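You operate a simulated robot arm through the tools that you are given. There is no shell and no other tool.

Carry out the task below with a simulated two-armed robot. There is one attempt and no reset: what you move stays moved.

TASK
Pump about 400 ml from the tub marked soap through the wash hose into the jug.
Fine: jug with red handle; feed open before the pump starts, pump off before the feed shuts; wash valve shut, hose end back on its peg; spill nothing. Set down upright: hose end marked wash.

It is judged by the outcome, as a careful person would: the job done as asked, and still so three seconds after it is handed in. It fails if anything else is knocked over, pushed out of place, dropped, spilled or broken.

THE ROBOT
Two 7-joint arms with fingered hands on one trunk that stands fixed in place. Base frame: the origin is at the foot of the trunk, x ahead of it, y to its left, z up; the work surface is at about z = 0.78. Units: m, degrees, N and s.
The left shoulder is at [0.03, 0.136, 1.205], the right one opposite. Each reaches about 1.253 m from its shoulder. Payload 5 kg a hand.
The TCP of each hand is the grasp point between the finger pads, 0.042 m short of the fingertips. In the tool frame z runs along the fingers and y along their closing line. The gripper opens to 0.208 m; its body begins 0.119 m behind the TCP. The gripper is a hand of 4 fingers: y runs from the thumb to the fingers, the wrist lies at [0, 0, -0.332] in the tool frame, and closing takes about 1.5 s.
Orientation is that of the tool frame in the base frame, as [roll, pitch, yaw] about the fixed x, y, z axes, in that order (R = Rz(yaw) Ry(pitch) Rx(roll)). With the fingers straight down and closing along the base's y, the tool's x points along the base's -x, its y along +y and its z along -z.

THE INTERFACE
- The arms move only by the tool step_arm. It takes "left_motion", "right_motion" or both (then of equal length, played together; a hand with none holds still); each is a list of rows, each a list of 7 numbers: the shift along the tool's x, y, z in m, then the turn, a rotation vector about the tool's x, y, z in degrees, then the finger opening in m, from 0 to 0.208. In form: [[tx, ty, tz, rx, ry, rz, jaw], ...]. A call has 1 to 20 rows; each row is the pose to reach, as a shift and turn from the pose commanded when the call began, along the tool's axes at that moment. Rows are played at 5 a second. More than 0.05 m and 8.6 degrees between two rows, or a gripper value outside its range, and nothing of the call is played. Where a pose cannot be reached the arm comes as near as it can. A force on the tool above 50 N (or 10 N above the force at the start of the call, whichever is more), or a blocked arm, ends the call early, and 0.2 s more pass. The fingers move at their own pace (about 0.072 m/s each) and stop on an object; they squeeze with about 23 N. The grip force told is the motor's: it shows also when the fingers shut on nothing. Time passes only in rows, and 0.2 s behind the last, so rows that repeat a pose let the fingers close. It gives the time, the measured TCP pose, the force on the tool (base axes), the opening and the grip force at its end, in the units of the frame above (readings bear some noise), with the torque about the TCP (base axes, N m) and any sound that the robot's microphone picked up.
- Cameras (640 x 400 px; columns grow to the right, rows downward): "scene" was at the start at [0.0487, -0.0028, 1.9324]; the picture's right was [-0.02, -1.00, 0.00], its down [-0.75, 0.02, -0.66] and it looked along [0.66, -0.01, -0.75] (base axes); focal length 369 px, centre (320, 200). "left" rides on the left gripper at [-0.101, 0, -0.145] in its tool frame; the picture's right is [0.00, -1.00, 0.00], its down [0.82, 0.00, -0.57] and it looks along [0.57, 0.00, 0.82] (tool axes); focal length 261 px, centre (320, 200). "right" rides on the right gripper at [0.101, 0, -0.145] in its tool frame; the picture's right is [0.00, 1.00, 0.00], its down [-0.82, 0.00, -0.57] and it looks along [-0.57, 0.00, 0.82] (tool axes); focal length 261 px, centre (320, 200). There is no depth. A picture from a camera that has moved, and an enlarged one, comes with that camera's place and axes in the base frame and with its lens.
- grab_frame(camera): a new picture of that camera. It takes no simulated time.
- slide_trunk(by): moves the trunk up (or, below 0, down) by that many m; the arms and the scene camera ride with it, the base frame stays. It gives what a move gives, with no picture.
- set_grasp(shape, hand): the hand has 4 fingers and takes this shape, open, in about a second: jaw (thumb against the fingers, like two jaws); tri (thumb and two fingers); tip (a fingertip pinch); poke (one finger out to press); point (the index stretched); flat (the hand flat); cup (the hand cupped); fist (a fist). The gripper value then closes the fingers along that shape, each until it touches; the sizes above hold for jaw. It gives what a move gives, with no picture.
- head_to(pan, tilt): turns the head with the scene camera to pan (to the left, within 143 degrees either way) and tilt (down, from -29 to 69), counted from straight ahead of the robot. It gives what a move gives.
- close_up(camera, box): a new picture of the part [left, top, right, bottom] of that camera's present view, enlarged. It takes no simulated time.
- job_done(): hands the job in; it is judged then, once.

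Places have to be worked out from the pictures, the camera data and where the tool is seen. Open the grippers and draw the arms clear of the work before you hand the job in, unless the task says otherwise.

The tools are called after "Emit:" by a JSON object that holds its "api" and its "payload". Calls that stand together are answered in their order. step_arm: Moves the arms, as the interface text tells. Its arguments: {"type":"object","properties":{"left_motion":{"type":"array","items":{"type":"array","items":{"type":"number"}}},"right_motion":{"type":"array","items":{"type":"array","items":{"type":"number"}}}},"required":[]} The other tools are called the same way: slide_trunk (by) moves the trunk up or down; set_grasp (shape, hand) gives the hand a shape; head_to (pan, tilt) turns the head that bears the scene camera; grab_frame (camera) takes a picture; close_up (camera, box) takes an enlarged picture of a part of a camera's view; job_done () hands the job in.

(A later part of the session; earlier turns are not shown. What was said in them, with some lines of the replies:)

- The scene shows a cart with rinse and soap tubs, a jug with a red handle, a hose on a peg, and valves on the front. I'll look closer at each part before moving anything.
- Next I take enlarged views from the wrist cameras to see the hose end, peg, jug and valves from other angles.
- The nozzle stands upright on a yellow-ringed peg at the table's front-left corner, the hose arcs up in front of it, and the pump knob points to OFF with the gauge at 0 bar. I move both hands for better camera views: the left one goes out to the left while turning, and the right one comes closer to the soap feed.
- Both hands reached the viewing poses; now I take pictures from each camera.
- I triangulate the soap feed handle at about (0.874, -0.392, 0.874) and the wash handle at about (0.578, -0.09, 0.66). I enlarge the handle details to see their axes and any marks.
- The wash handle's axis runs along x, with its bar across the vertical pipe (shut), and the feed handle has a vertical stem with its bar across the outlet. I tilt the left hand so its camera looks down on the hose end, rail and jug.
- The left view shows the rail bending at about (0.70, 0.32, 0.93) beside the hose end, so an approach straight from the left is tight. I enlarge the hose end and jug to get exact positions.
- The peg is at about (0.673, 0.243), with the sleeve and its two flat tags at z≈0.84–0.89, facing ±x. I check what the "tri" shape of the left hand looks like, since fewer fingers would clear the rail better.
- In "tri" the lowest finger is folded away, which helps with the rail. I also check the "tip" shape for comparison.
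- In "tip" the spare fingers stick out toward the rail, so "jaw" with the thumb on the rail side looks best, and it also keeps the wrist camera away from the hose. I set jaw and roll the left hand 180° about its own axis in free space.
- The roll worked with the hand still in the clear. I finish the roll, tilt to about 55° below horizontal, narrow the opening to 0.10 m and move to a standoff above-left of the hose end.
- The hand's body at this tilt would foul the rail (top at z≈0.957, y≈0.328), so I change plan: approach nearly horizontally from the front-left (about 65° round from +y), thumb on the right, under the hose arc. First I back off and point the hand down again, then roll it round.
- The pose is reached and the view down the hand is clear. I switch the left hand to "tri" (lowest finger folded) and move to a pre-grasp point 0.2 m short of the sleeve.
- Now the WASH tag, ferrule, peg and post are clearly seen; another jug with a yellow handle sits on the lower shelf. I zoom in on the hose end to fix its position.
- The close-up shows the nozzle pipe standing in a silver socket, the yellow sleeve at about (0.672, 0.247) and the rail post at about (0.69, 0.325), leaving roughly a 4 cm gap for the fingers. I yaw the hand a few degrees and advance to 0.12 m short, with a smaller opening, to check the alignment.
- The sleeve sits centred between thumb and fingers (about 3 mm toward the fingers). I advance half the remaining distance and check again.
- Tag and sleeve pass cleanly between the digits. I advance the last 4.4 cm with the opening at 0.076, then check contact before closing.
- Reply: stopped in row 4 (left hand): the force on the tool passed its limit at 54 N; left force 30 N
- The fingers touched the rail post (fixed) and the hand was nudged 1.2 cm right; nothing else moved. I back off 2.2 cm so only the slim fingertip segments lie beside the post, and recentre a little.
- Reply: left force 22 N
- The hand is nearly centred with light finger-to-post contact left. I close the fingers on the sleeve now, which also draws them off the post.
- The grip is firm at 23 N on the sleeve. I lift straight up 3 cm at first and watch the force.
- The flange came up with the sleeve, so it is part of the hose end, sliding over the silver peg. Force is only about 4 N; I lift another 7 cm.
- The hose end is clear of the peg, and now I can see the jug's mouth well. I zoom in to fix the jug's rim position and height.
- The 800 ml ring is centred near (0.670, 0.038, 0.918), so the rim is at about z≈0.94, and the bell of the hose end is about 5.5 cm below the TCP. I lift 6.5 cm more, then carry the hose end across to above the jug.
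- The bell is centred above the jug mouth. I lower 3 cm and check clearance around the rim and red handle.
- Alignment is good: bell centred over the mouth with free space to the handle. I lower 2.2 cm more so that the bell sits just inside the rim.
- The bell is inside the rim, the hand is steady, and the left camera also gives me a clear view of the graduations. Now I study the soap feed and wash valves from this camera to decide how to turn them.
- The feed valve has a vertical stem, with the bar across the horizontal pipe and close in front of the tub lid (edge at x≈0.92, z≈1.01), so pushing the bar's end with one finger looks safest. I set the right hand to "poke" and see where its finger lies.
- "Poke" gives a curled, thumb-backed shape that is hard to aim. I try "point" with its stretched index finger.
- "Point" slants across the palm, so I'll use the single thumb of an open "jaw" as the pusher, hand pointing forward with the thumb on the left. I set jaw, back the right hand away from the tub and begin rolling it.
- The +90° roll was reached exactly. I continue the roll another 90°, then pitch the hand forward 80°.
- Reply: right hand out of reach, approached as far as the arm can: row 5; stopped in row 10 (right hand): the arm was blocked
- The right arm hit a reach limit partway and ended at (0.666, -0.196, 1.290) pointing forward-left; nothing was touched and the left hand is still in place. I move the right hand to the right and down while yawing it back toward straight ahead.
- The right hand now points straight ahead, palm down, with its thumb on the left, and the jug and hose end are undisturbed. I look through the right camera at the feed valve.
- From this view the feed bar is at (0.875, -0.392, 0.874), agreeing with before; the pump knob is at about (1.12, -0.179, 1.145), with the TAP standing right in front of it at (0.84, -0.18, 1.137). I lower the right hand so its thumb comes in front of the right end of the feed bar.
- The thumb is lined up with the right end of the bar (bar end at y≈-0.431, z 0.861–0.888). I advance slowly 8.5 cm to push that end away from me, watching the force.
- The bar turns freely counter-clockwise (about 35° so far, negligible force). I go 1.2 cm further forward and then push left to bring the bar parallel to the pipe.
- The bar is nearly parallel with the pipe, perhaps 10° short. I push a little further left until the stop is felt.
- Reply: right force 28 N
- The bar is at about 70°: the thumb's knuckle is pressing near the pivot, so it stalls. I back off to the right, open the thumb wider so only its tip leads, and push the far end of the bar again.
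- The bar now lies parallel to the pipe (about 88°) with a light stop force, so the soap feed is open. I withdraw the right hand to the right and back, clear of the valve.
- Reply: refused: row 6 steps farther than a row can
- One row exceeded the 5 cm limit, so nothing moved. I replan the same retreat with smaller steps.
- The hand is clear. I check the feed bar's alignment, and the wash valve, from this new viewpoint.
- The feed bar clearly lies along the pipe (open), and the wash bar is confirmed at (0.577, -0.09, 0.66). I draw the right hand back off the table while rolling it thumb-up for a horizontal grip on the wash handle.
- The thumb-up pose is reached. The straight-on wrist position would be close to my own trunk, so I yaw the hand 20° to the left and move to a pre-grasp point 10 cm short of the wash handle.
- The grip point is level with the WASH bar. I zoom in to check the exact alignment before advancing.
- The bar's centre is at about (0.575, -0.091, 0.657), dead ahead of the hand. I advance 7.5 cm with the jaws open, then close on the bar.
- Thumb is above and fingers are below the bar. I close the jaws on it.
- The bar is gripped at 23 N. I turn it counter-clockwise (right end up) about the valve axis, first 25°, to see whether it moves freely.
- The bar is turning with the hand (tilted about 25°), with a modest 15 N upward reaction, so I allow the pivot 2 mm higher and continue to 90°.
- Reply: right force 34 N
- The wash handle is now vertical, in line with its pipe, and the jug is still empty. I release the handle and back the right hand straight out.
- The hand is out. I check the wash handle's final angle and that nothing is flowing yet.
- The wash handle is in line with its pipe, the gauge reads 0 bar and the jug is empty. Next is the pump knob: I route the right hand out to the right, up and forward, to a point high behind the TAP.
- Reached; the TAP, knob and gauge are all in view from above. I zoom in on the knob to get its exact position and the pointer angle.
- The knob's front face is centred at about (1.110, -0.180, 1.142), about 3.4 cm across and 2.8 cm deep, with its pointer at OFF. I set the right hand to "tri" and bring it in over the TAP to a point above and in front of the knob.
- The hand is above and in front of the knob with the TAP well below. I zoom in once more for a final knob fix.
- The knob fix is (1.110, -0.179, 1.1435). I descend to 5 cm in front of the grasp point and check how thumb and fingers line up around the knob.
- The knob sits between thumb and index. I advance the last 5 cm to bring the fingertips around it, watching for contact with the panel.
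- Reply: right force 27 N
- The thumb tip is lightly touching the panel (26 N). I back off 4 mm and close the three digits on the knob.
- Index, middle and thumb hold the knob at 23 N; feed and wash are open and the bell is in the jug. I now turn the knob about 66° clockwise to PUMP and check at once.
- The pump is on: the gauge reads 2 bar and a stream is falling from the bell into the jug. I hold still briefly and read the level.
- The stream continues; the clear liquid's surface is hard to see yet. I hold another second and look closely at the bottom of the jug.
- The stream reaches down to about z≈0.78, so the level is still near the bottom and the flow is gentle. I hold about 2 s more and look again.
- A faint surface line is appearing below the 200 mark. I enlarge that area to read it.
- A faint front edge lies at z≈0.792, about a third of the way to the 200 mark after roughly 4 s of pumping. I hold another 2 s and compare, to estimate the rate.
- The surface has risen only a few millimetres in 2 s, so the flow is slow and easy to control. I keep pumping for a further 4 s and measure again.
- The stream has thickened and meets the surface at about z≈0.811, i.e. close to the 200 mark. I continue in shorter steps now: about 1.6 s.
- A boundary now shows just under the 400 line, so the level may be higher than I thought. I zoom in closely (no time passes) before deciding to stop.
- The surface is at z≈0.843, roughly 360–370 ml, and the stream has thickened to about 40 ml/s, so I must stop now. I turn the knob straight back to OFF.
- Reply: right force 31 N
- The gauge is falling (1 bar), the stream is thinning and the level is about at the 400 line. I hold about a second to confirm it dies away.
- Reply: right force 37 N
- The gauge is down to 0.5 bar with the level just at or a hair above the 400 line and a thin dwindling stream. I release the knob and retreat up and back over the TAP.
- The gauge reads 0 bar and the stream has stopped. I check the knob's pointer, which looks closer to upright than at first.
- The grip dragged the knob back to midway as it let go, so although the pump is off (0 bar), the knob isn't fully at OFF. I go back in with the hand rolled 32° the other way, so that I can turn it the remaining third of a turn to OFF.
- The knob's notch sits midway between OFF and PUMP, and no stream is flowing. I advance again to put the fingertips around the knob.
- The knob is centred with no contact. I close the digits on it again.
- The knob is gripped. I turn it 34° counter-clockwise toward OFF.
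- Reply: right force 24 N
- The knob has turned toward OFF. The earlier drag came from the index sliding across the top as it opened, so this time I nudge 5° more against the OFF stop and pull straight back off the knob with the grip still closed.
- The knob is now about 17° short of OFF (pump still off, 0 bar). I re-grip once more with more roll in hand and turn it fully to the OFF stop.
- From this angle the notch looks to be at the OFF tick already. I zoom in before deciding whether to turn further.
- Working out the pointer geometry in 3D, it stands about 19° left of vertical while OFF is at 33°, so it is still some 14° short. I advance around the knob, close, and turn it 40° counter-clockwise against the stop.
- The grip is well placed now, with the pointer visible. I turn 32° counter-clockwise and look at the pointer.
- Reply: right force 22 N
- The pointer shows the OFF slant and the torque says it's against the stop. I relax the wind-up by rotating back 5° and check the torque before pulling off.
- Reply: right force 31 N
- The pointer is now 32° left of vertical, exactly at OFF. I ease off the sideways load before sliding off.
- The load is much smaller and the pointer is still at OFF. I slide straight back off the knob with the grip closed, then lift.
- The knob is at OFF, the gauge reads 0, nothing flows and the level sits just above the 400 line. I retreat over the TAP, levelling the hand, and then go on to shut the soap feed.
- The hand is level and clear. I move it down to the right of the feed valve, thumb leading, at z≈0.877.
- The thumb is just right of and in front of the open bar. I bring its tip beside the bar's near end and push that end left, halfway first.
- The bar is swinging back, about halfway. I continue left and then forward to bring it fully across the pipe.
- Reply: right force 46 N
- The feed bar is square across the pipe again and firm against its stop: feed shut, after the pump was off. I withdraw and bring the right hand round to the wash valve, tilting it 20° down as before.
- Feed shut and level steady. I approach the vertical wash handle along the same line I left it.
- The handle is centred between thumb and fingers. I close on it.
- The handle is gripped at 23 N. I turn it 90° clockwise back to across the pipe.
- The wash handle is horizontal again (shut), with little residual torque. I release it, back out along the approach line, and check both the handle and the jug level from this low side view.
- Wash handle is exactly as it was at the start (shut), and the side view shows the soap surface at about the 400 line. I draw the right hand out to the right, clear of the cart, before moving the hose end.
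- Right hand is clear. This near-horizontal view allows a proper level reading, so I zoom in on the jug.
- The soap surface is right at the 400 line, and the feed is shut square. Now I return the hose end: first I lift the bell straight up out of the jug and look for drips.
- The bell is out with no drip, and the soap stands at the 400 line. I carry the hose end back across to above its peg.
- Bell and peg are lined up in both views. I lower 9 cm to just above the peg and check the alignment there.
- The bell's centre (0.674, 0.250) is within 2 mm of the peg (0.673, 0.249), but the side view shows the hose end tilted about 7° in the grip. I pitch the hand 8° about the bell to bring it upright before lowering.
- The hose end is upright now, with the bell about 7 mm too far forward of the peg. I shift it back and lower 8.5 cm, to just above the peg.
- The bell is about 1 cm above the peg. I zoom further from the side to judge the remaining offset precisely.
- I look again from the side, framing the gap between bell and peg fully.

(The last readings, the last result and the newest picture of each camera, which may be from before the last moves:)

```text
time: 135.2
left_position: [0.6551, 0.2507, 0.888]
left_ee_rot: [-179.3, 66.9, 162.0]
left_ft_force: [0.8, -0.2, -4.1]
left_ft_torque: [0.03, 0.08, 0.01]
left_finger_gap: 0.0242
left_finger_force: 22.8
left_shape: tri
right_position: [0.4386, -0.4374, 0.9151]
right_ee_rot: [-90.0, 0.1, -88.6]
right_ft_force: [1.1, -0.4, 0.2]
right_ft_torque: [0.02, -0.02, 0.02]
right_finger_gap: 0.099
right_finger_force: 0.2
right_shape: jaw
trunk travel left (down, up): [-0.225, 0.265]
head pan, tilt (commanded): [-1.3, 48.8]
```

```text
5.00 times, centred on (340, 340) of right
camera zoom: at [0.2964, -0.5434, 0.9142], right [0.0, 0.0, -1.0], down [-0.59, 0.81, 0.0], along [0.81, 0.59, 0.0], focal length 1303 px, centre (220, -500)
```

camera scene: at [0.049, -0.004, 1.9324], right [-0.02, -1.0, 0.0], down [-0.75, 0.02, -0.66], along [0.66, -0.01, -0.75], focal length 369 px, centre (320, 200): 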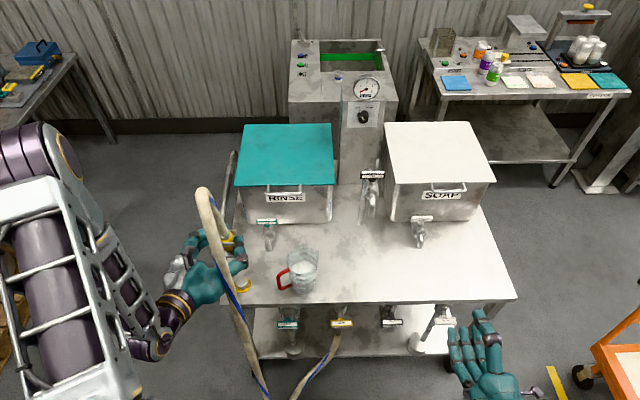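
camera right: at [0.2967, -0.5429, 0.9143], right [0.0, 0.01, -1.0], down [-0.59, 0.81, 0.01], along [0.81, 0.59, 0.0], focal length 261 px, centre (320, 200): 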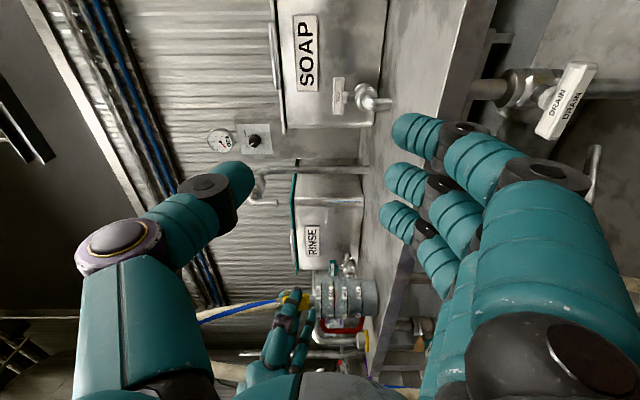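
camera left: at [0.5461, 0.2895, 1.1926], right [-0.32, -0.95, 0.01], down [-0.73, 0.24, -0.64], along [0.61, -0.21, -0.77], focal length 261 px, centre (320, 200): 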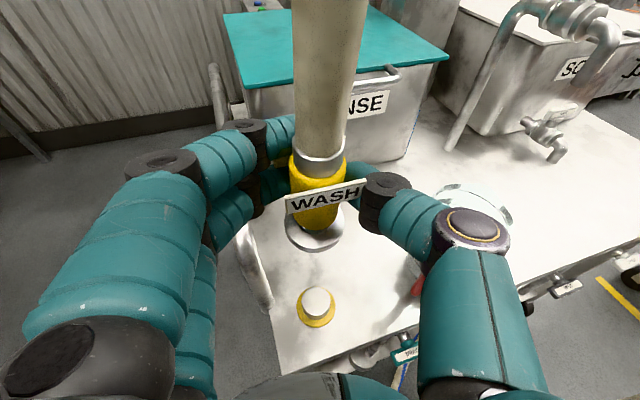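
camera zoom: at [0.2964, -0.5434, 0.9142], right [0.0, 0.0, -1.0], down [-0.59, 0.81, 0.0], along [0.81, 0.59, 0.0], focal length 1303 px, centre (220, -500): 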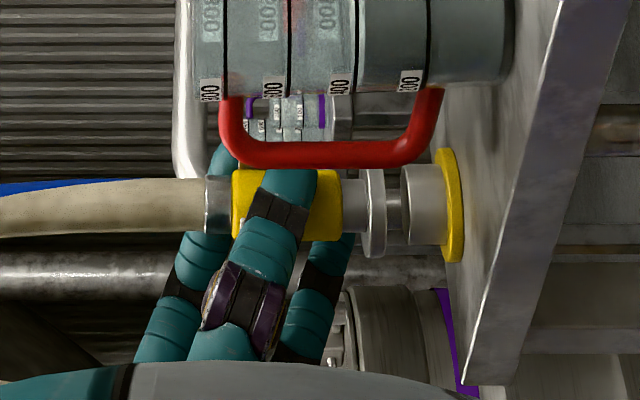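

Solving both views, the bell sits about 5 mm too near me (−x) relative to the peg. I shift it 5 mm forward and check again before the last centimetre.

Emit:
{"api": "step_arm", "payload": {"left_motion": [[-0.001, 0.0008, 0.0022, 0, 0, 0, 0.02], [-0.0019, 0.0016, 0.0044, 0, 0, 0, 0.02], [-0.0019, 0.0016, 0.0044, 0, 0, 0, 0.02]]}}

Emit:
{"api": "close_up", "payload": {"camera": "right", "box": [280, 300, 400, 380]}}

Emit:
{"api": "close_up", "payload": {"camera": "left", "box": [270, 180, 370, 260]}}

```text
time: 136.0
left_position: [0.6592, 0.2498, 0.8863]
left_ee_rot: [-179.2, 67.0, 162.1]
left_ft_force: [-1.0, -0.2, -4.4]
left_ft_torque: [0.02, 0.05, 0.03]
left_finger_gap: 0.0244
left_finger_force: 23.2
left_shape: tri
right_position: [0.4394, -0.4381, 0.9148]
right_ee_rot: [-90.1, 0.0, -88.5]
right_ft_force: [0.3, 0.6, 0.0]
right_ft_torque: [-0.01, 0.0, 0.0]
right_finger_gap: 0.0993
right_finger_force: 0.1
right_shape: jaw
trunk travel left (down, up): [-0.225, 0.265]
head pan, tilt (commanded): [-1.3, 48.8]
```

```text
5.00 times, centred on (340, 340) of right
camera zoom: at [0.2965, -0.5432, 0.9142], right [0.0, 0.0, -1.0], down [-0.59, 0.81, 0.0], along [0.81, 0.59, 0.0], focal length 1303 px, centre (220, -500)
```

zoom: 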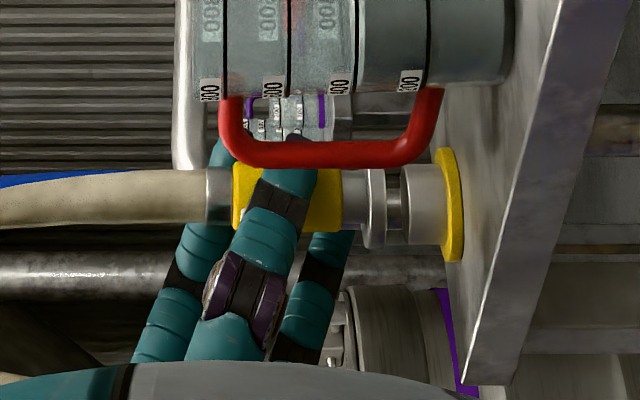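

```text
5.00 times, centred on (320, 220) of left
camera zoom: at [0.5725, 0.2801, 1.0372], right [-0.32, -0.95, 0.01], down [-0.81, 0.26, -0.53], along [0.5, -0.18, -0.85], focal length 1303 px, centre (320, 100)
```

zoom: 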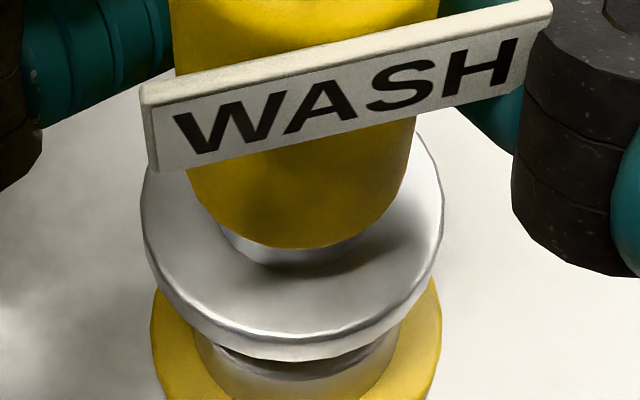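

Only about 2 mm remains. I correct it and lower the last bit gently onto the peg, watching the vertical force.

Emit:
{"api": "step_arm", "payload": {"left_motion": [[0.0029, 0.0006, 0.0033, 0, 0, 0, 0.02], [0.0065, 0.0006, 0.0049, 0, 0, 0, 0.02], [0.0093, 0.0007, 0.0061, 0, 0, 0, 0.02], [0.0121, 0.0007, 0.0072, 0, 0, 0, 0.02]]}}

Emit:
{"api": "close_up", "payload": {"camera": "right", "box": [280, 300, 400, 380]}}

Emit:
{"api": "close_up", "payload": {"camera": "left", "box": [270, 180, 370, 260]}}

```text
time: 137.0
left_position: [0.6629, 0.25, 0.8733]
left_ee_rot: [-179.1, 66.9, 162.0]
left_ft_force: [-0.1, -0.1, -4.7]
left_ft_torque: [0.01, 0.06, 0.01]
left_finger_gap: 0.0243
left_finger_force: 22.4
left_shape: tri
right_position: [0.4376, -0.438, 0.9158]
right_ee_rot: [-89.9, -0.1, -88.4]
right_ft_force: [-0.6, 0.3, -1.1]
right_ft_torque: [-0.01, 0.01, -0.01]
right_finger_gap: 0.0992
right_finger_force: 0.0
right_shape: jaw
trunk travel left (down, up): [-0.225, 0.265]
head pan, tilt (commanded): [-1.3, 48.8]
```

```text
5.00 times, centred on (340, 340) of right
camera zoom: at [0.2966, -0.5432, 0.9142], right [0.0, 0.0, -1.0], down [-0.59, 0.81, 0.0], along [0.81, 0.59, 0.0], focal length 1303 px, centre (220, -500)
```

zoom: 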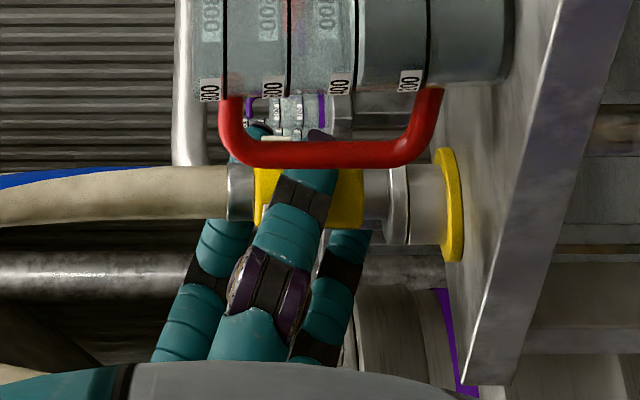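

```text
5.00 times, centred on (320, 220) of left
camera zoom: at [0.5748, 0.2801, 1.0246], right [-0.32, -0.95, 0.01], down [-0.81, 0.26, -0.53], along [0.5, -0.18, -0.85], focal length 1303 px, centre (320, 100)
```

zoom: 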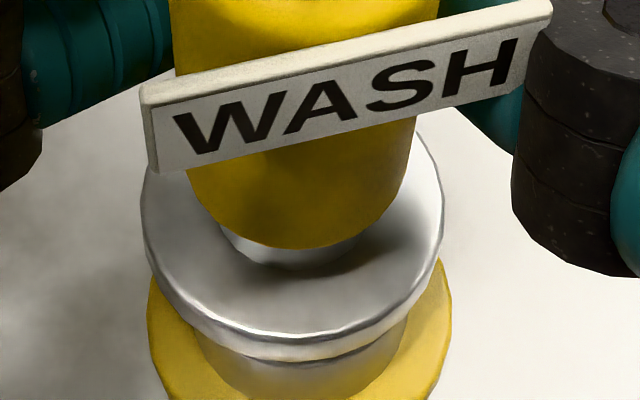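

The bell is now starting over the peg, well aligned, with no contact force yet. I lower a few more millimetres until it seats.

Emit:
{"api": "step_arm", "payload": {"left_motion": [[0.0018, 0, 0.0008, 0, 0, 0, 0.02], [0.0037, 0, 0.0016, 0, 0, 0, 0.02], [0.0055, 0, 0.0024, 0, 0, 0, 0.02]]}}

Emit:
{"api": "close_up", "payload": {"camera": "right", "box": [310, 310, 390, 370]}}

Emit:
{"api": "close_up", "payload": {"camera": "left", "box": [270, 180, 370, 260]}}

```text
time: 137.8
left_position: [0.6639, 0.2491, 0.8716]
left_ee_rot: [-179.4, 67.3, 161.8]
left_ft_force: [4.0, 0.2, 32.3]
left_ft_torque: [-0.38, -0.69, 0.11]
left_finger_gap: 0.0254
left_finger_force: 23.1
left_shape: tri
right_position: [0.4358, -0.437, 0.916]
right_ee_rot: [-89.9, 0.0, -88.5]
right_ft_force: [-0.5, 0.3, -0.2]
right_ft_torque: [-0.02, -0.02, -0.01]
right_finger_gap: 0.0993
right_finger_force: 0.1
right_shape: jaw
trunk travel left (down, up): [-0.225, 0.265]
head pan, tilt (commanded): [-1.3, 48.8]
```

```text
6.67 times, centred on (350, 340) of right
camera zoom: at [0.2955, -0.5436, 0.9147], right [0.0, 0.01, -1.0], down [-0.59, 0.81, 0.0], along [0.81, 0.59, 0.0], focal length 1738 px, centre (120, -733)
```

zoom: 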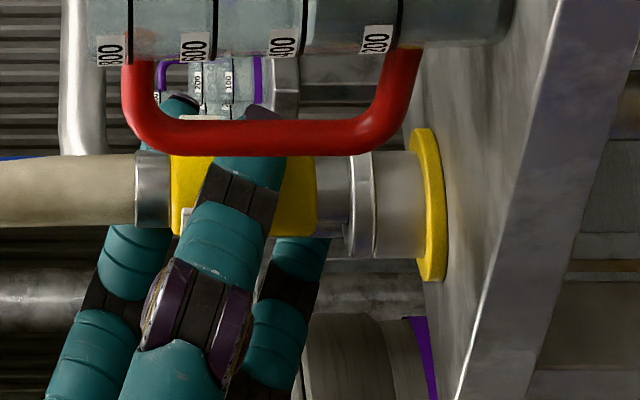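

```text
5.00 times, centred on (320, 220) of left
camera zoom: at [0.574, 0.28, 1.0209], right [-0.32, -0.95, 0.01], down [-0.8, 0.26, -0.54], along [0.51, -0.18, -0.84], focal length 1303 px, centre (320, 100)
```

zoom: 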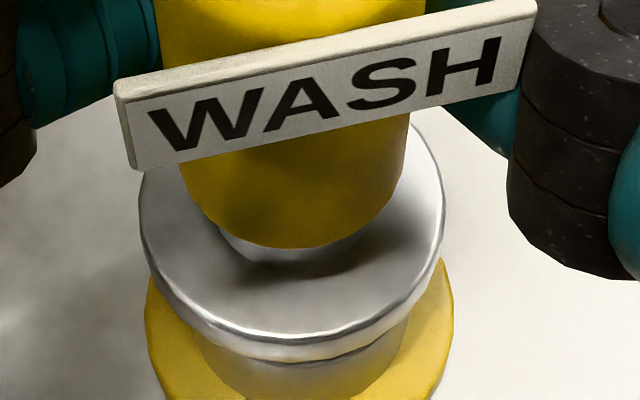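

The bell is seated (32 N up, same height as at the start), but the hose end leans about 4–5° forward. I ease the pressure by 2 mm and pitch the hand back 4.5° about the bell.

Emit:
{"api": "step_arm", "payload": {"left_motion": [[-0.0004, 0, -0.0032, 0, -2.25, 0, 0.02], [0.0011, 0, -0.0055, 0, -4.5, 0, 0.02], [0.0011, 0, -0.0055, 0, -4.5, 0, 0.02]]}}

Emit:
{"api": "close_up", "payload": {"camera": "right", "box": [290, 300, 390, 375]}}

Emit:
{"api": "close_up", "payload": {"camera": "left", "box": [240, 130, 400, 290]}}

```text
time: 138.6
left_position: [0.6557, 0.2496, 0.8697]
left_ee_rot: [-179.2, 71.7, 162.0]
left_ft_force: [10.4, -2.5, 33.1]
left_ft_torque: [-0.17, -0.34, 0.0]
left_finger_gap: 0.0248
left_finger_force: 23.6
left_shape: tri
right_position: [0.4367, -0.4379, 0.9163]
right_ee_rot: [-89.9, 0.0, -88.6]
right_ft_force: [-0.5, 0.0, -0.1]
right_ft_torque: [0.02, 0.01, 0.01]
right_finger_gap: 0.0993
right_finger_force: 0.1
right_shape: jaw
trunk travel left (down, up): [-0.225, 0.265]
head pan, tilt (commanded): [-1.3, 48.8]
```

```text
5.33 times, centred on (340, 338) of right
camera zoom: at [0.2958, -0.5439, 0.9143], right [0.0, 0.01, -1.0], down [-0.59, 0.81, 0.0], along [0.81, 0.59, 0.0], focal length 1390 px, centre (213, -533)
```

zoom: 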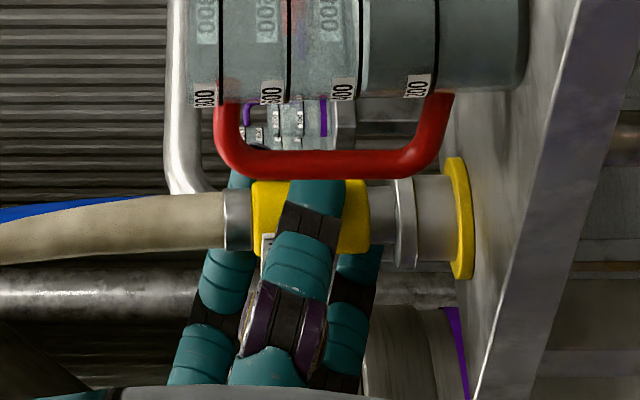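

```text
2.50 times, centred on (320, 210) of left
camera zoom: at [0.5574, 0.2849, 1.0123], right [-0.32, -0.95, 0.01], down [-0.76, 0.25, -0.6], along [0.57, -0.2, -0.8], focal length 652 px, centre (320, 175)
```

zoom: 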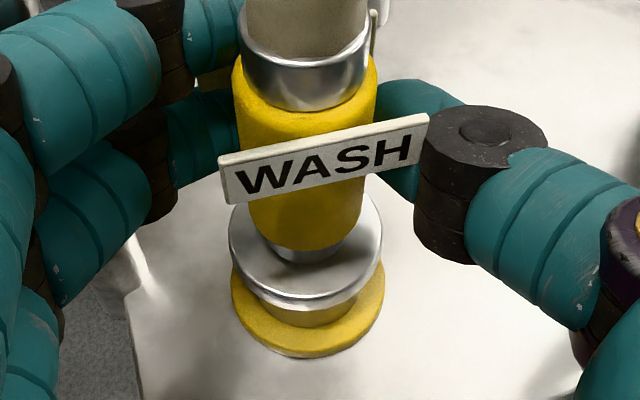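

The hose end is upright and seated, still pressed at 33 N. I ease the hand up 2.5 mm to unload before opening.

Emit:
{"api": "step_arm", "payload": {"left_motion": [[-0.0014, 0, -0.0004, 0, 0, 0, 0.02], [-0.0028, 0, -0.0009, 0, 0, 0, 0.02]]}}

Emit:
{"api": "close_up", "payload": {"camera": "right", "box": [290, 300, 390, 375]}}

```text
time: 139.2
left_position: [0.6551, 0.2503, 0.8701]
left_ee_rot: [-179.1, 71.4, 162.4]
left_ft_force: [4.5, -2.7, 17.8]
left_ft_torque: [-0.18, -0.06, -0.01]
left_finger_gap: 0.0247
left_finger_force: 22.7
left_shape: tri
right_position: [0.4369, -0.438, 0.9151]
right_ee_rot: [-89.9, 0.0, -88.5]
right_ft_force: [0.4, -0.2, 0.1]
right_ft_torque: [-0.01, -0.02, 0.01]
right_finger_gap: 0.0993
right_finger_force: 0.1
right_shape: jaw
trunk travel left (down, up): [-0.225, 0.265]
head pan, tilt (commanded): [-1.3, 48.8]
```

```text
5.33 times, centred on (340, 338) of right
camera zoom: at [0.296, -0.5435, 0.9141], right [0.0, 0.01, -1.0], down [-0.59, 0.81, 0.0], along [0.81, 0.59, 0.0], focal length 1390 px, centre (213, -533)
```

zoom: 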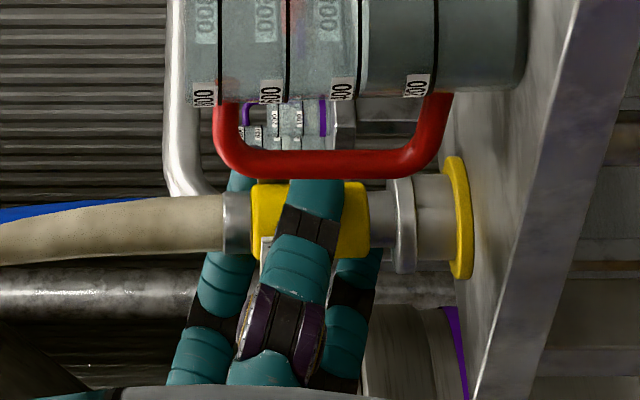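

Load is halved and the hand height matches the original grip height. I open the fingers slightly to let go, and check that the hose end stays upright.

Emit:
{"api": "step_arm", "payload": {"left_motion": [[0, 0, 0, 0, 0, 0, 0.03], [0, 0, 0, 0, 0, 0, 0.038], [0, 0, 0, 0, 0, 0, 0.045], [0, 0, 0, 0, 0, 0, 0.05]]}}

Emit:
{"api": "close_up", "payload": {"camera": "right", "box": [290, 300, 390, 375]}}

Emit:
{"api": "close_up", "payload": {"camera": "left", "box": [240, 130, 400, 290]}}

```text
time: 140.2
left_position: [0.6557, 0.2504, 0.8702]
left_ee_rot: [-178.9, 71.3, 162.4]
left_ft_force: [-9.8, -7.2, -3.0]
left_ft_torque: [0.0, -0.12, 0.37]
left_finger_gap: 0.0471
left_finger_force: 0.0
left_shape: tri
right_position: [0.4384, -0.4382, 0.9152]
right_ee_rot: [-89.9, 0.1, -88.6]
right_ft_force: [-1.1, 0.9, 0.4]
right_ft_torque: [-0.02, -0.01, 0.04]
right_finger_gap: 0.0993
right_finger_force: 0.0
right_shape: jaw
trunk travel left (down, up): [-0.225, 0.265]
head pan, tilt (commanded): [-1.3, 48.8]
```

```text
5.33 times, centred on (340, 338) of right
camera zoom: at [0.296, -0.5436, 0.9141], right [0.0, 0.01, -1.0], down [-0.59, 0.81, 0.0], along [0.81, 0.59, 0.0], focal length 1390 px, centre (213, -533)
```

zoom: 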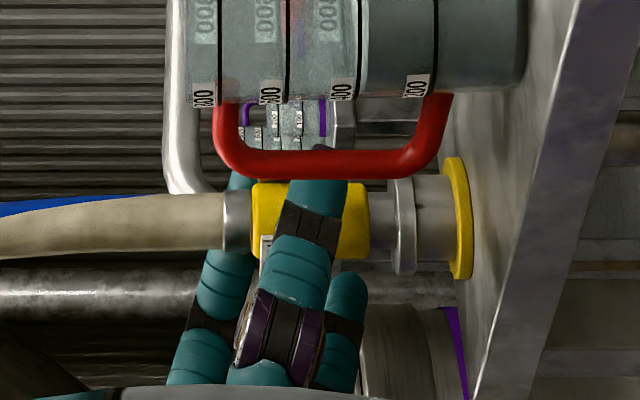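

```text
2.50 times, centred on (320, 210) of left
camera zoom: at [0.557, 0.2849, 1.0132], right [-0.32, -0.95, 0.01], down [-0.76, 0.25, -0.59], along [0.56, -0.2, -0.8], focal length 652 px, centre (320, 175)
```

zoom: 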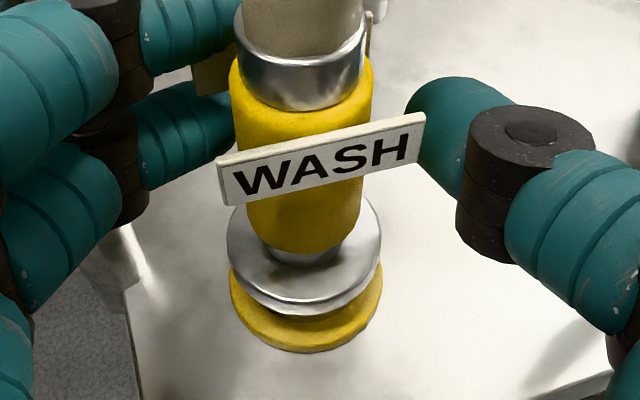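

It's released and standing upright on the peg. Before withdrawing I must open wider so thumb and fingers clear the tag's corners; I open to 0.08 and check.

Emit:
{"api": "step_arm", "payload": {"left_motion": [[0, 0, 0, 0, 0, 0, 0.06], [0, 0, 0, 0, 0, 0, 0.07], [0, 0, 0, 0, 0, 0, 0.08], [0, 0, 0, 0, 0, 0, 0.08]]}}

Emit:
{"api": "close_up", "payload": {"camera": "left", "box": [220, 110, 420, 290]}}

Emit:
{"api": "close_up", "payload": {"camera": "right", "box": [290, 300, 390, 375]}}

```text
time: 141.2
left_position: [0.6548, 0.249, 0.871]
left_ee_rot: [-178.9, 71.3, 162.2]
left_ft_force: [-21.0, -27.9, -7.7]
left_ft_torque: [0.17, -0.36, 0.25]
left_finger_gap: 0.0683
left_finger_force: 0.1
left_shape: tri
right_position: [0.4375, -0.4379, 0.9148]
right_ee_rot: [-89.9, 0.2, -88.6]
right_ft_force: [-0.2, 0.4, 0.3]
right_ft_torque: [0.01, -0.02, 0.02]
right_finger_gap: 0.0992
right_finger_force: 0.0
right_shape: jaw
trunk travel left (down, up): [-0.225, 0.265]
head pan, tilt (commanded): [-1.3, 48.8]
```

```text
2.22 times, centred on (320, 200) of left
camera zoom: at [0.5567, 0.283, 1.0139], right [-0.32, -0.95, 0.01], down [-0.76, 0.25, -0.59], along [0.56, -0.2, -0.8], focal length 579 px, centre (320, 200)
```

zoom: 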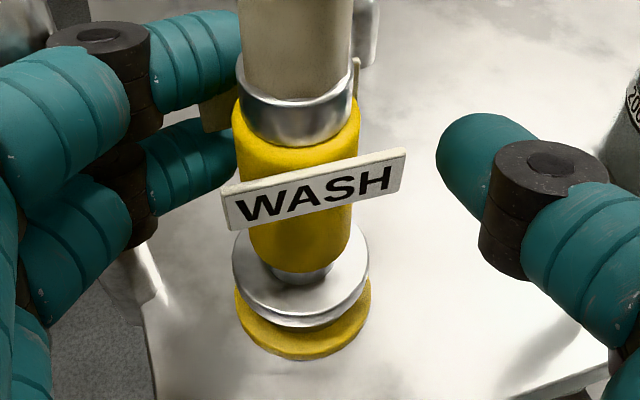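

```text
5.33 times, centred on (340, 338) of right
camera zoom: at [0.2956, -0.5445, 0.9138], right [0.0, 0.01, -1.0], down [-0.59, 0.81, 0.0], along [0.81, 0.59, 0.0], focal length 1390 px, centre (213, -533)
```

zoom: 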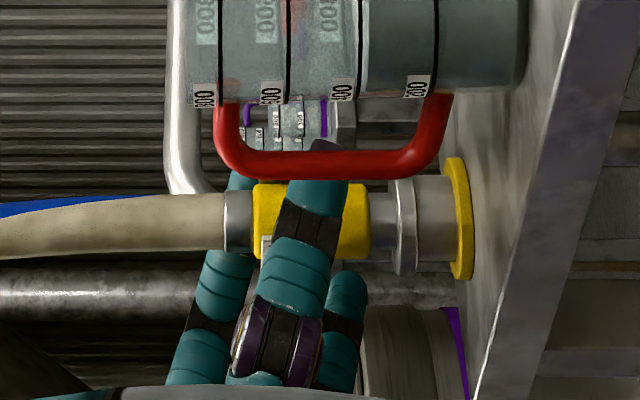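

The thumb is clear; the fingers are held by the post but lie above and below the tag. I withdraw exactly horizontally along the hand's own line, slowly at first, and check that the hose end isn't disturbed.

Emit:
{"api": "step_arm", "payload": {"left_motion": [[0.0026, -0.0001, -0.0076, 0, 0, 0, 0.072], [0.0051, -0.0002, -0.0152, 0, 0, 0, 0.072], [0.0077, -0.0004, -0.0227, 0, 0, 0, 0.072], [0.0103, -0.0005, -0.0303, 0, 0, 0, 0.072]]}}

Emit:
{"api": "close_up", "payload": {"camera": "left", "box": [220, 80, 420, 260]}}

Emit:
{"api": "close_up", "payload": {"camera": "right", "box": [290, 300, 390, 375]}}

```text
time: 142.2
left_position: [0.6254, 0.2622, 0.8702]
left_ee_rot: [-179.3, 71.4, 162.1]
left_ft_force: [-0.3, 0.7, 0.2]
left_ft_torque: [0.02, 0.02, 0.03]
left_finger_gap: 0.0721
left_finger_force: 0.1
left_shape: tri
right_position: [0.4377, -0.4379, 0.9161]
right_ee_rot: [-90.1, 0.1, -88.6]
right_ft_force: [0.0, 0.3, 0.7]
right_ft_torque: [0.01, -0.01, 0.0]
right_finger_gap: 0.0993
right_finger_force: 0.1
right_shape: jaw
trunk travel left (down, up): [-0.225, 0.265]
head pan, tilt (commanded): [-1.3, 48.8]
```

```text
2.22 times, centred on (320, 170) of left
camera zoom: at [0.527, 0.2967, 1.0125], right [-0.32, -0.95, 0.01], down [-0.76, 0.25, -0.6], along [0.56, -0.2, -0.8], focal length 579 px, centre (320, 267)
```

zoom: 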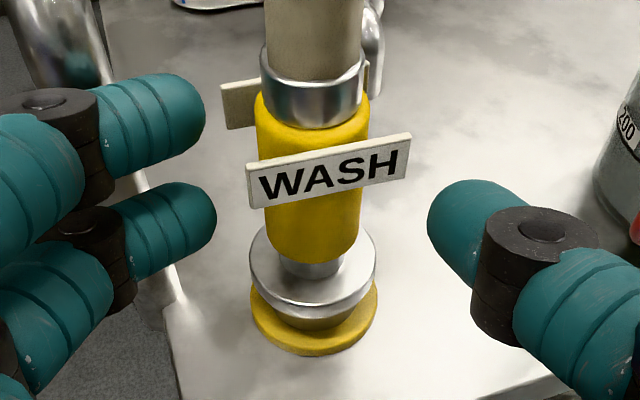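

```text
5.33 times, centred on (340, 338) of right
camera zoom: at [0.2965, -0.543, 0.9143], right [0.0, 0.0, -1.0], down [-0.59, 0.81, 0.0], along [0.81, 0.59, 0.0], focal length 1390 px, centre (213, -533)
```

zoom: 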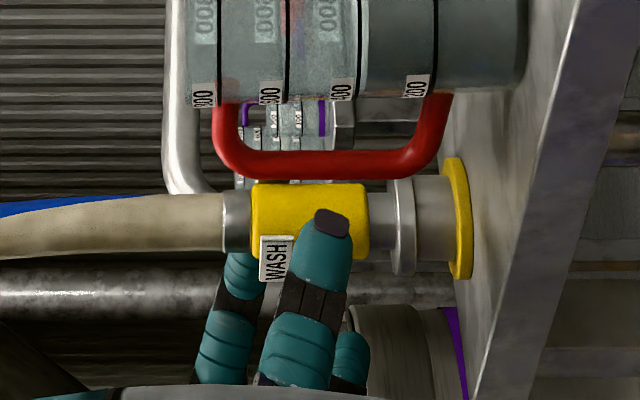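

The hand came away cleanly and the hose end stands upright. I withdraw the left hand fully to the left-front, then compare the hose end with its original picture.

Emit:
{"api": "step_arm", "payload": {"left_motion": [[0.0103, -0.0005, -0.0303, 0, 0, 0, 0.08], [0.0206, -0.001, -0.0606, 0, 0, 0, 0.09], [0.0309, -0.0014, -0.0909, 0, 0, 0, 0.1], [0.03, 0.018, -0.125, 0, 0, 0, 0.1], [0.02, 0.05, -0.155, 0, 0, 0, 0.1], [0.0, 0.085, -0.18, 0, 0, 0, 0.1], [-0.03, 0.12, -0.195, 0, 0, 0, 0.1], [-0.06, 0.155, -0.205, 0, 0, 0, 0.1]]}}

Emit:
{"api": "close_up", "payload": {"camera": "scene", "box": [210, 215, 290, 300]}}

Emit:
{"api": "grab_frame", "payload": {"camera": "scene"}}

Emit:
{"api": "grab_frame", "payload": {"camera": "left"}}

```text
time: 144.0
left_position: [0.5079, 0.4639, 0.9916]
left_ee_rot: [-178.9, 71.3, 162.3]
left_ft_force: [-0.8, 0.6, -0.5]
left_ft_torque: [-0.02, -0.04, 0.06]
left_finger_gap: 0.0999
left_finger_force: 0.0
left_shape: tri
right_position: [0.4367, -0.4369, 0.9161]
right_ee_rot: [-89.8, 0.1, -88.5]
right_ft_force: [0.0, -0.1, -0.6]
right_ft_torque: [-0.02, 0.0, 0.02]
right_finger_gap: 0.0992
right_finger_force: 0.1
right_shape: jaw
trunk travel left (down, up): [-0.225, 0.265]
head pan, tilt (commanded): [-1.3, 48.8]
```

```text
4.71 times, centred on (250, 258) of scene
camera zoom: at [0.0476, -0.0026, 1.9325], right [-0.02, -1.0, 0.0], down [-0.75, 0.02, -0.66], along [0.66, -0.01, -0.75], focal length 1738 px, centre (649, -71)
```

zoom: 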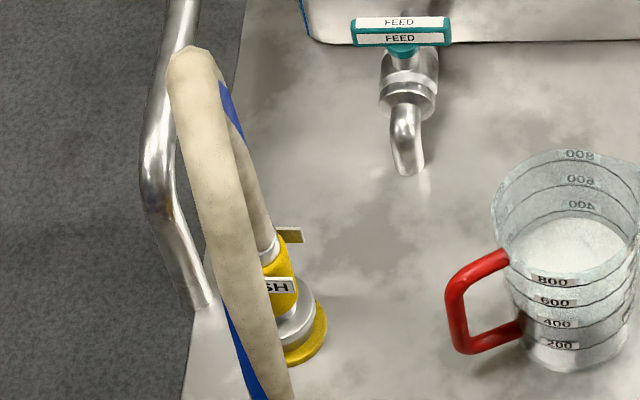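

```text
taken
camera scene: at [0.0476, -0.0026, 1.9325], right [-0.02, -1.0, 0.0], down [-0.75, 0.02, -0.66], along [0.66, -0.01, -0.75], focal length 369 px, centre (320, 200)
```

scene: 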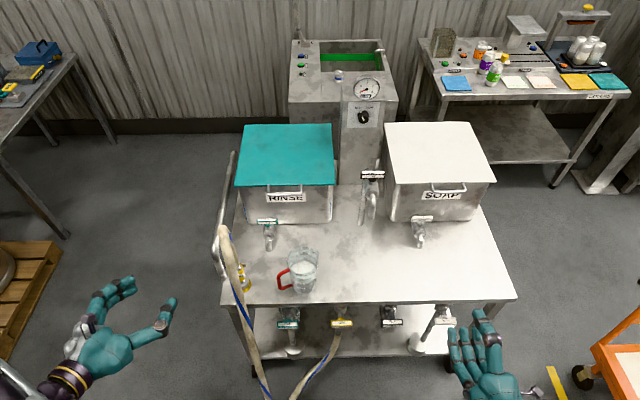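

```text
taken
camera left: at [0.41, 0.4991, 1.1334], right [-0.32, -0.95, 0.01], down [-0.76, 0.25, -0.59], along [0.56, -0.2, -0.8], focal length 261 px, centre (320, 200)
```

left: 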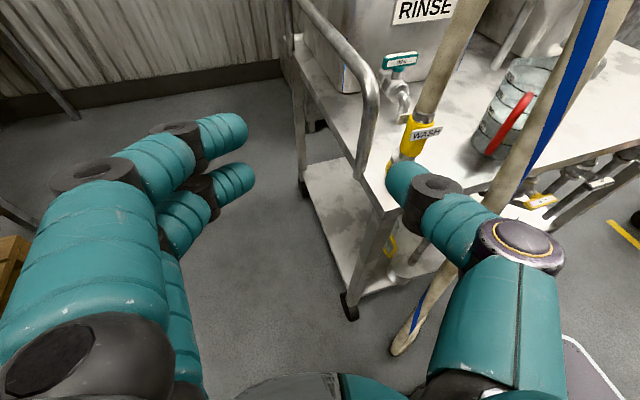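

Compared with the first picture, the hose end is back within 2–3 mm of its original place, and the jug is untouched. I take closer views of the seat and the jug.

Emit:
{"api": "close_up", "payload": {"camera": "right", "box": [290, 300, 390, 375]}}

Emit:
{"api": "close_up", "payload": {"camera": "left", "box": [370, 90, 450, 170]}}

Emit:
{"api": "close_up", "payload": {"camera": "right", "box": [300, 260, 390, 340]}}

Emit:
{"api": "close_up", "payload": {"camera": "scene", "box": [270, 235, 340, 305]}}

```text
5.33 times, centred on (340, 338) of right
camera zoom: at [0.2959, -0.5432, 0.9145], right [0.0, 0.0, -1.0], down [-0.59, 0.81, 0.0], along [0.81, 0.59, 0.0], focal length 1390 px, centre (213, -533)
```

zoom: 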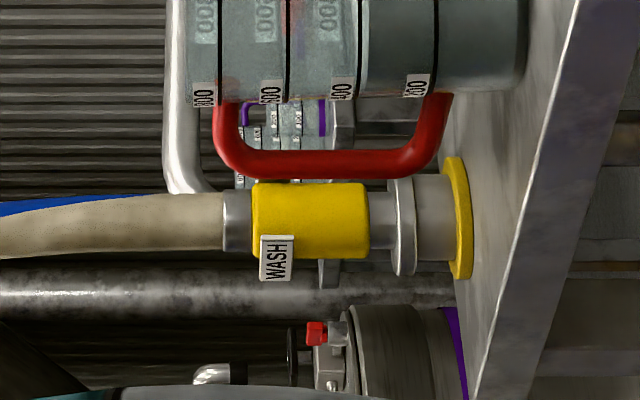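

```text
5.00 times, centred on (410, 130) of left
camera zoom: at [0.41, 0.4991, 1.1334], right [-0.32, -0.95, 0.01], down [-0.76, 0.25, -0.59], along [0.56, -0.2, -0.8], focal length 1303 px, centre (-130, 550)
```

zoom: 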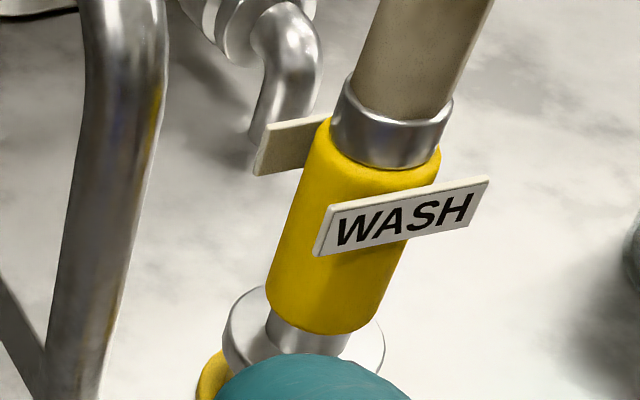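

```text
5.00 times, centred on (345, 300) of right
camera zoom: at [0.2959, -0.5432, 0.9145], right [0.0, 0.0, -1.0], down [-0.59, 0.81, 0.0], along [0.81, 0.59, 0.0], focal length 1303 px, centre (195, -300)
```

zoom: 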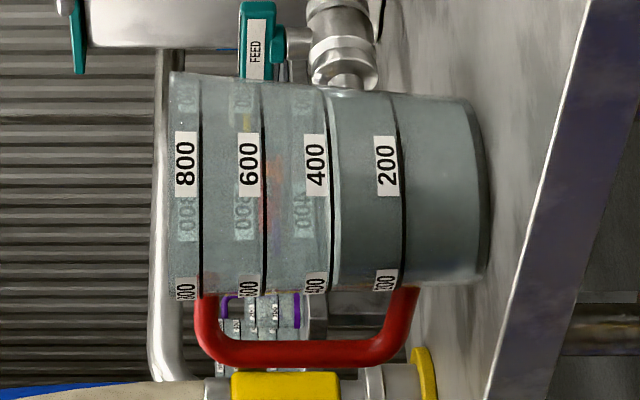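

```text
5.71 times, centred on (305, 270) of scene
camera zoom: at [0.0476, -0.0026, 1.9325], right [-0.02, -1.0, 0.0], down [-0.75, 0.02, -0.66], along [0.66, -0.01, -0.75], focal length 2110 px, centre (406, -200)
```

zoom: 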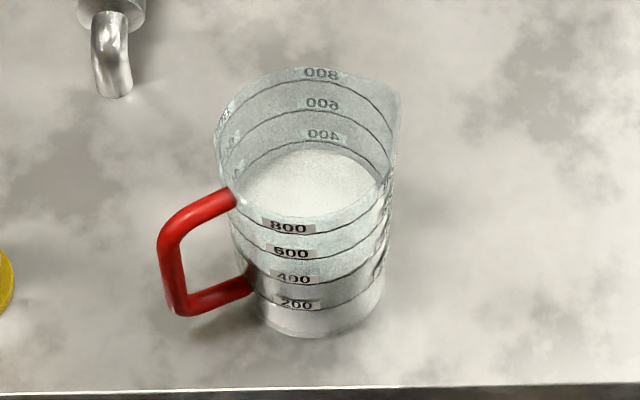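

The jug stands with soap at the 400 line, and the hose end is upright on its peg. A last check of knob, gauge and valve handles from the scene camera.

Emit:
{"api": "close_up", "payload": {"camera": "scene", "box": [330, 70, 400, 140]}}

Emit:
{"api": "close_up", "payload": {"camera": "scene", "box": [380, 170, 500, 260]}}

Emit:
{"api": "close_up", "payload": {"camera": "scene", "box": [240, 290, 480, 400]}}

```text
5.71 times, centred on (365, 105) of scene
camera zoom: at [0.0476, -0.0026, 1.9325], right [-0.02, -1.0, 0.0], down [-0.75, 0.02, -0.66], along [0.66, -0.01, -0.75], focal length 2110 px, centre (63, 743)
```

zoom: 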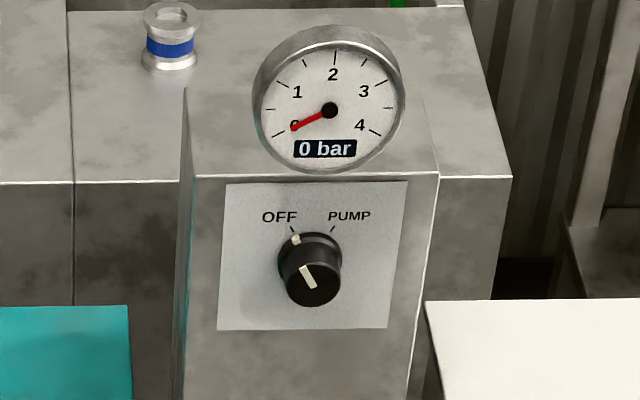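

```text
4.44 times, centred on (440, 215) of scene
camera zoom: at [0.0476, -0.0026, 1.9325], right [-0.02, -1.0, 0.0], down [-0.75, 0.02, -0.66], along [0.66, -0.01, -0.75], focal length 1641 px, centre (-213, 133)
```

zoom: 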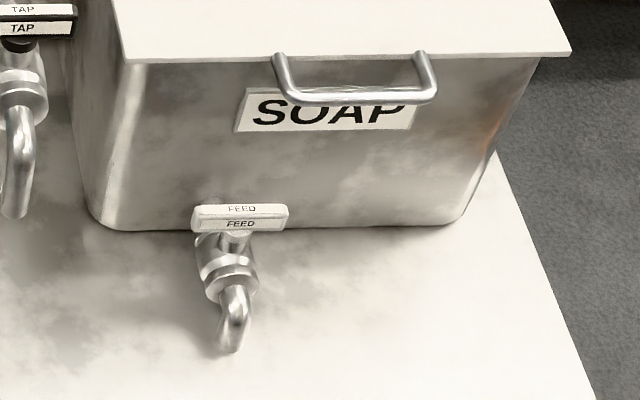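

```text
2.67 times, centred on (360, 345) of scene
camera zoom: at [0.0476, -0.0026, 1.9325], right [-0.02, -1.0, 0.0], down [-0.75, 0.02, -0.66], along [0.66, -0.01, -0.75], focal length 985 px, centre (213, -187)
```

zoom: 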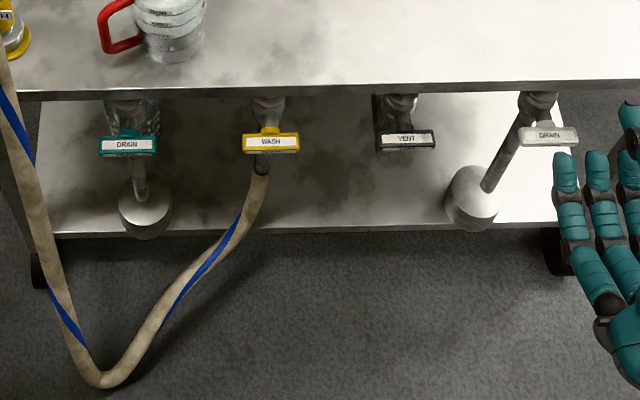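

Everything matches the starting picture: knob at OFF, 0 bar, feed, wash, vent and drains all shut. I move both hands a little farther out and open them, and let a moment pass.

Emit:
{"api": "step_arm", "payload": {"left_motion": [[0, 0.025, -0.01, 0, 0, 0, 0.12], [0, 0.05, -0.02, 0, 0, 0, 0.15], [0, 0.075, -0.03, 0, 0, 0, 0.18], [0, 0.075, -0.03, 0, 0, 0, 0.2], [0, 0.075, -0.03, 0, 0, 0, 0.2], [0, 0.075, -0.03, 0, 0, 0, 0.2]], "right_motion": [[0.03, 0, -0.01, 0, 0, 0, 0.12], [0.06, 0, -0.02, 0, 0, 0, 0.15], [0.09, 0, -0.03, 0, 0, 0, 0.18], [0.12, 0, -0.03, 0, 0, 0, 0.2], [0.12, 0, -0.03, 0, 0, 0, 0.2], [0.12, 0, -0.03, 0, 0, 0, 0.2]]}}

Emit:
{"api": "grab_frame", "payload": {"camera": "scene"}}

Emit:
{"api": "close_up", "payload": {"camera": "scene", "box": [210, 215, 350, 305]}}

```text
time: 145.4
left_position: [0.5079, 0.5438, 1.0026]
left_ee_rot: [-179.1, 71.4, 162.3]
left_ft_force: [0.4, 0.7, 0.4]
left_ft_torque: [0.01, 0.02, 0.03]
left_finger_gap: 0.2001
left_finger_force: 0.0
left_shape: tri
right_position: [0.4091, -0.5573, 0.9179]
right_ee_rot: [-90.0, -0.1, -88.6]
right_ft_force: [-0.9, -0.3, 0.7]
right_ft_torque: [-0.01, -0.03, 0.03]
right_finger_gap: 0.1999
right_finger_force: 0.0
right_shape: jaw
trunk travel left (down, up): [-0.225, 0.265]
head pan, tilt (commanded): [-1.3, 48.8]
```

```text
taken
camera scene: at [0.0488, -0.0034, 1.9324], right [-0.02, -1.0, 0.0], down [-0.75, 0.02, -0.66], along [0.66, -0.01, -0.75], focal length 369 px, centre (320, 200)
```

scene: 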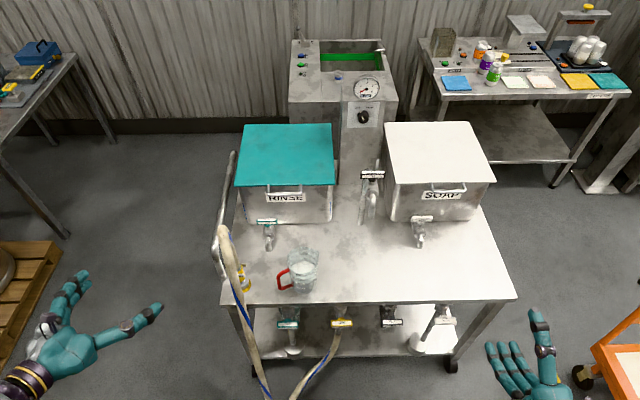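

```text
4.44 times, centred on (280, 260) of scene
camera zoom: at [0.0488, -0.0034, 1.9324], right [-0.02, -1.0, 0.0], down [-0.75, 0.02, -0.66], along [0.66, -0.01, -0.75], focal length 1641 px, centre (498, -67)
```

zoom: 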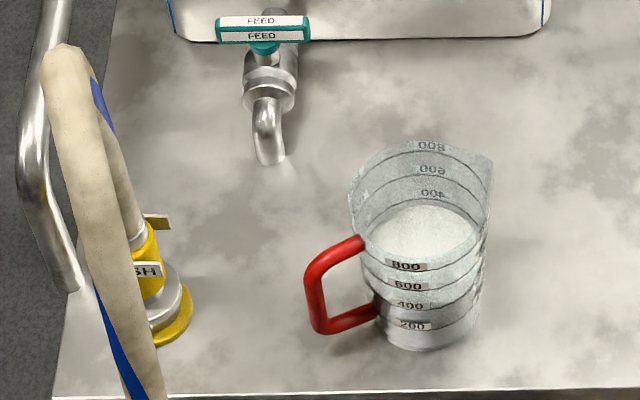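

The red-handled jug holds about 400 ml of soap. The pump is off, feed and wash are shut, the hose end stands upright on its peg, nothing is spilled, and both arms are open and clear. I hand the job in.

Emit:
{"api": "job_done", "payload": {}}

```text
The job is handed in.
```

I pumped soap through the wash hose into the red-handled jug, and the level reads at the 400 ml line.

- **Order:** I opened the feed before starting the pump and shut it only after the pump was off.
- **Pump:** it is off, with the knob at OFF and the gauge at 0 bar. When I first let go, the knob slipped back to about halfway with the pressure already dropping, so I turned it fully to OFF before shutting the feed.
- **Valves:** the soap feed and wash valve are shut. I did not touch the vent, drains, tap or rinse feed.
- **Hose end:** it stands upright on its peg, within a few millimetres of where it started.
- **Spills and knocks:** I saw nothing spilled and nothing moved out of place. The left hand touched the cart's rail post while picking up and putting back the hose, without moving anything.

Both hands are open and clear of the cart.
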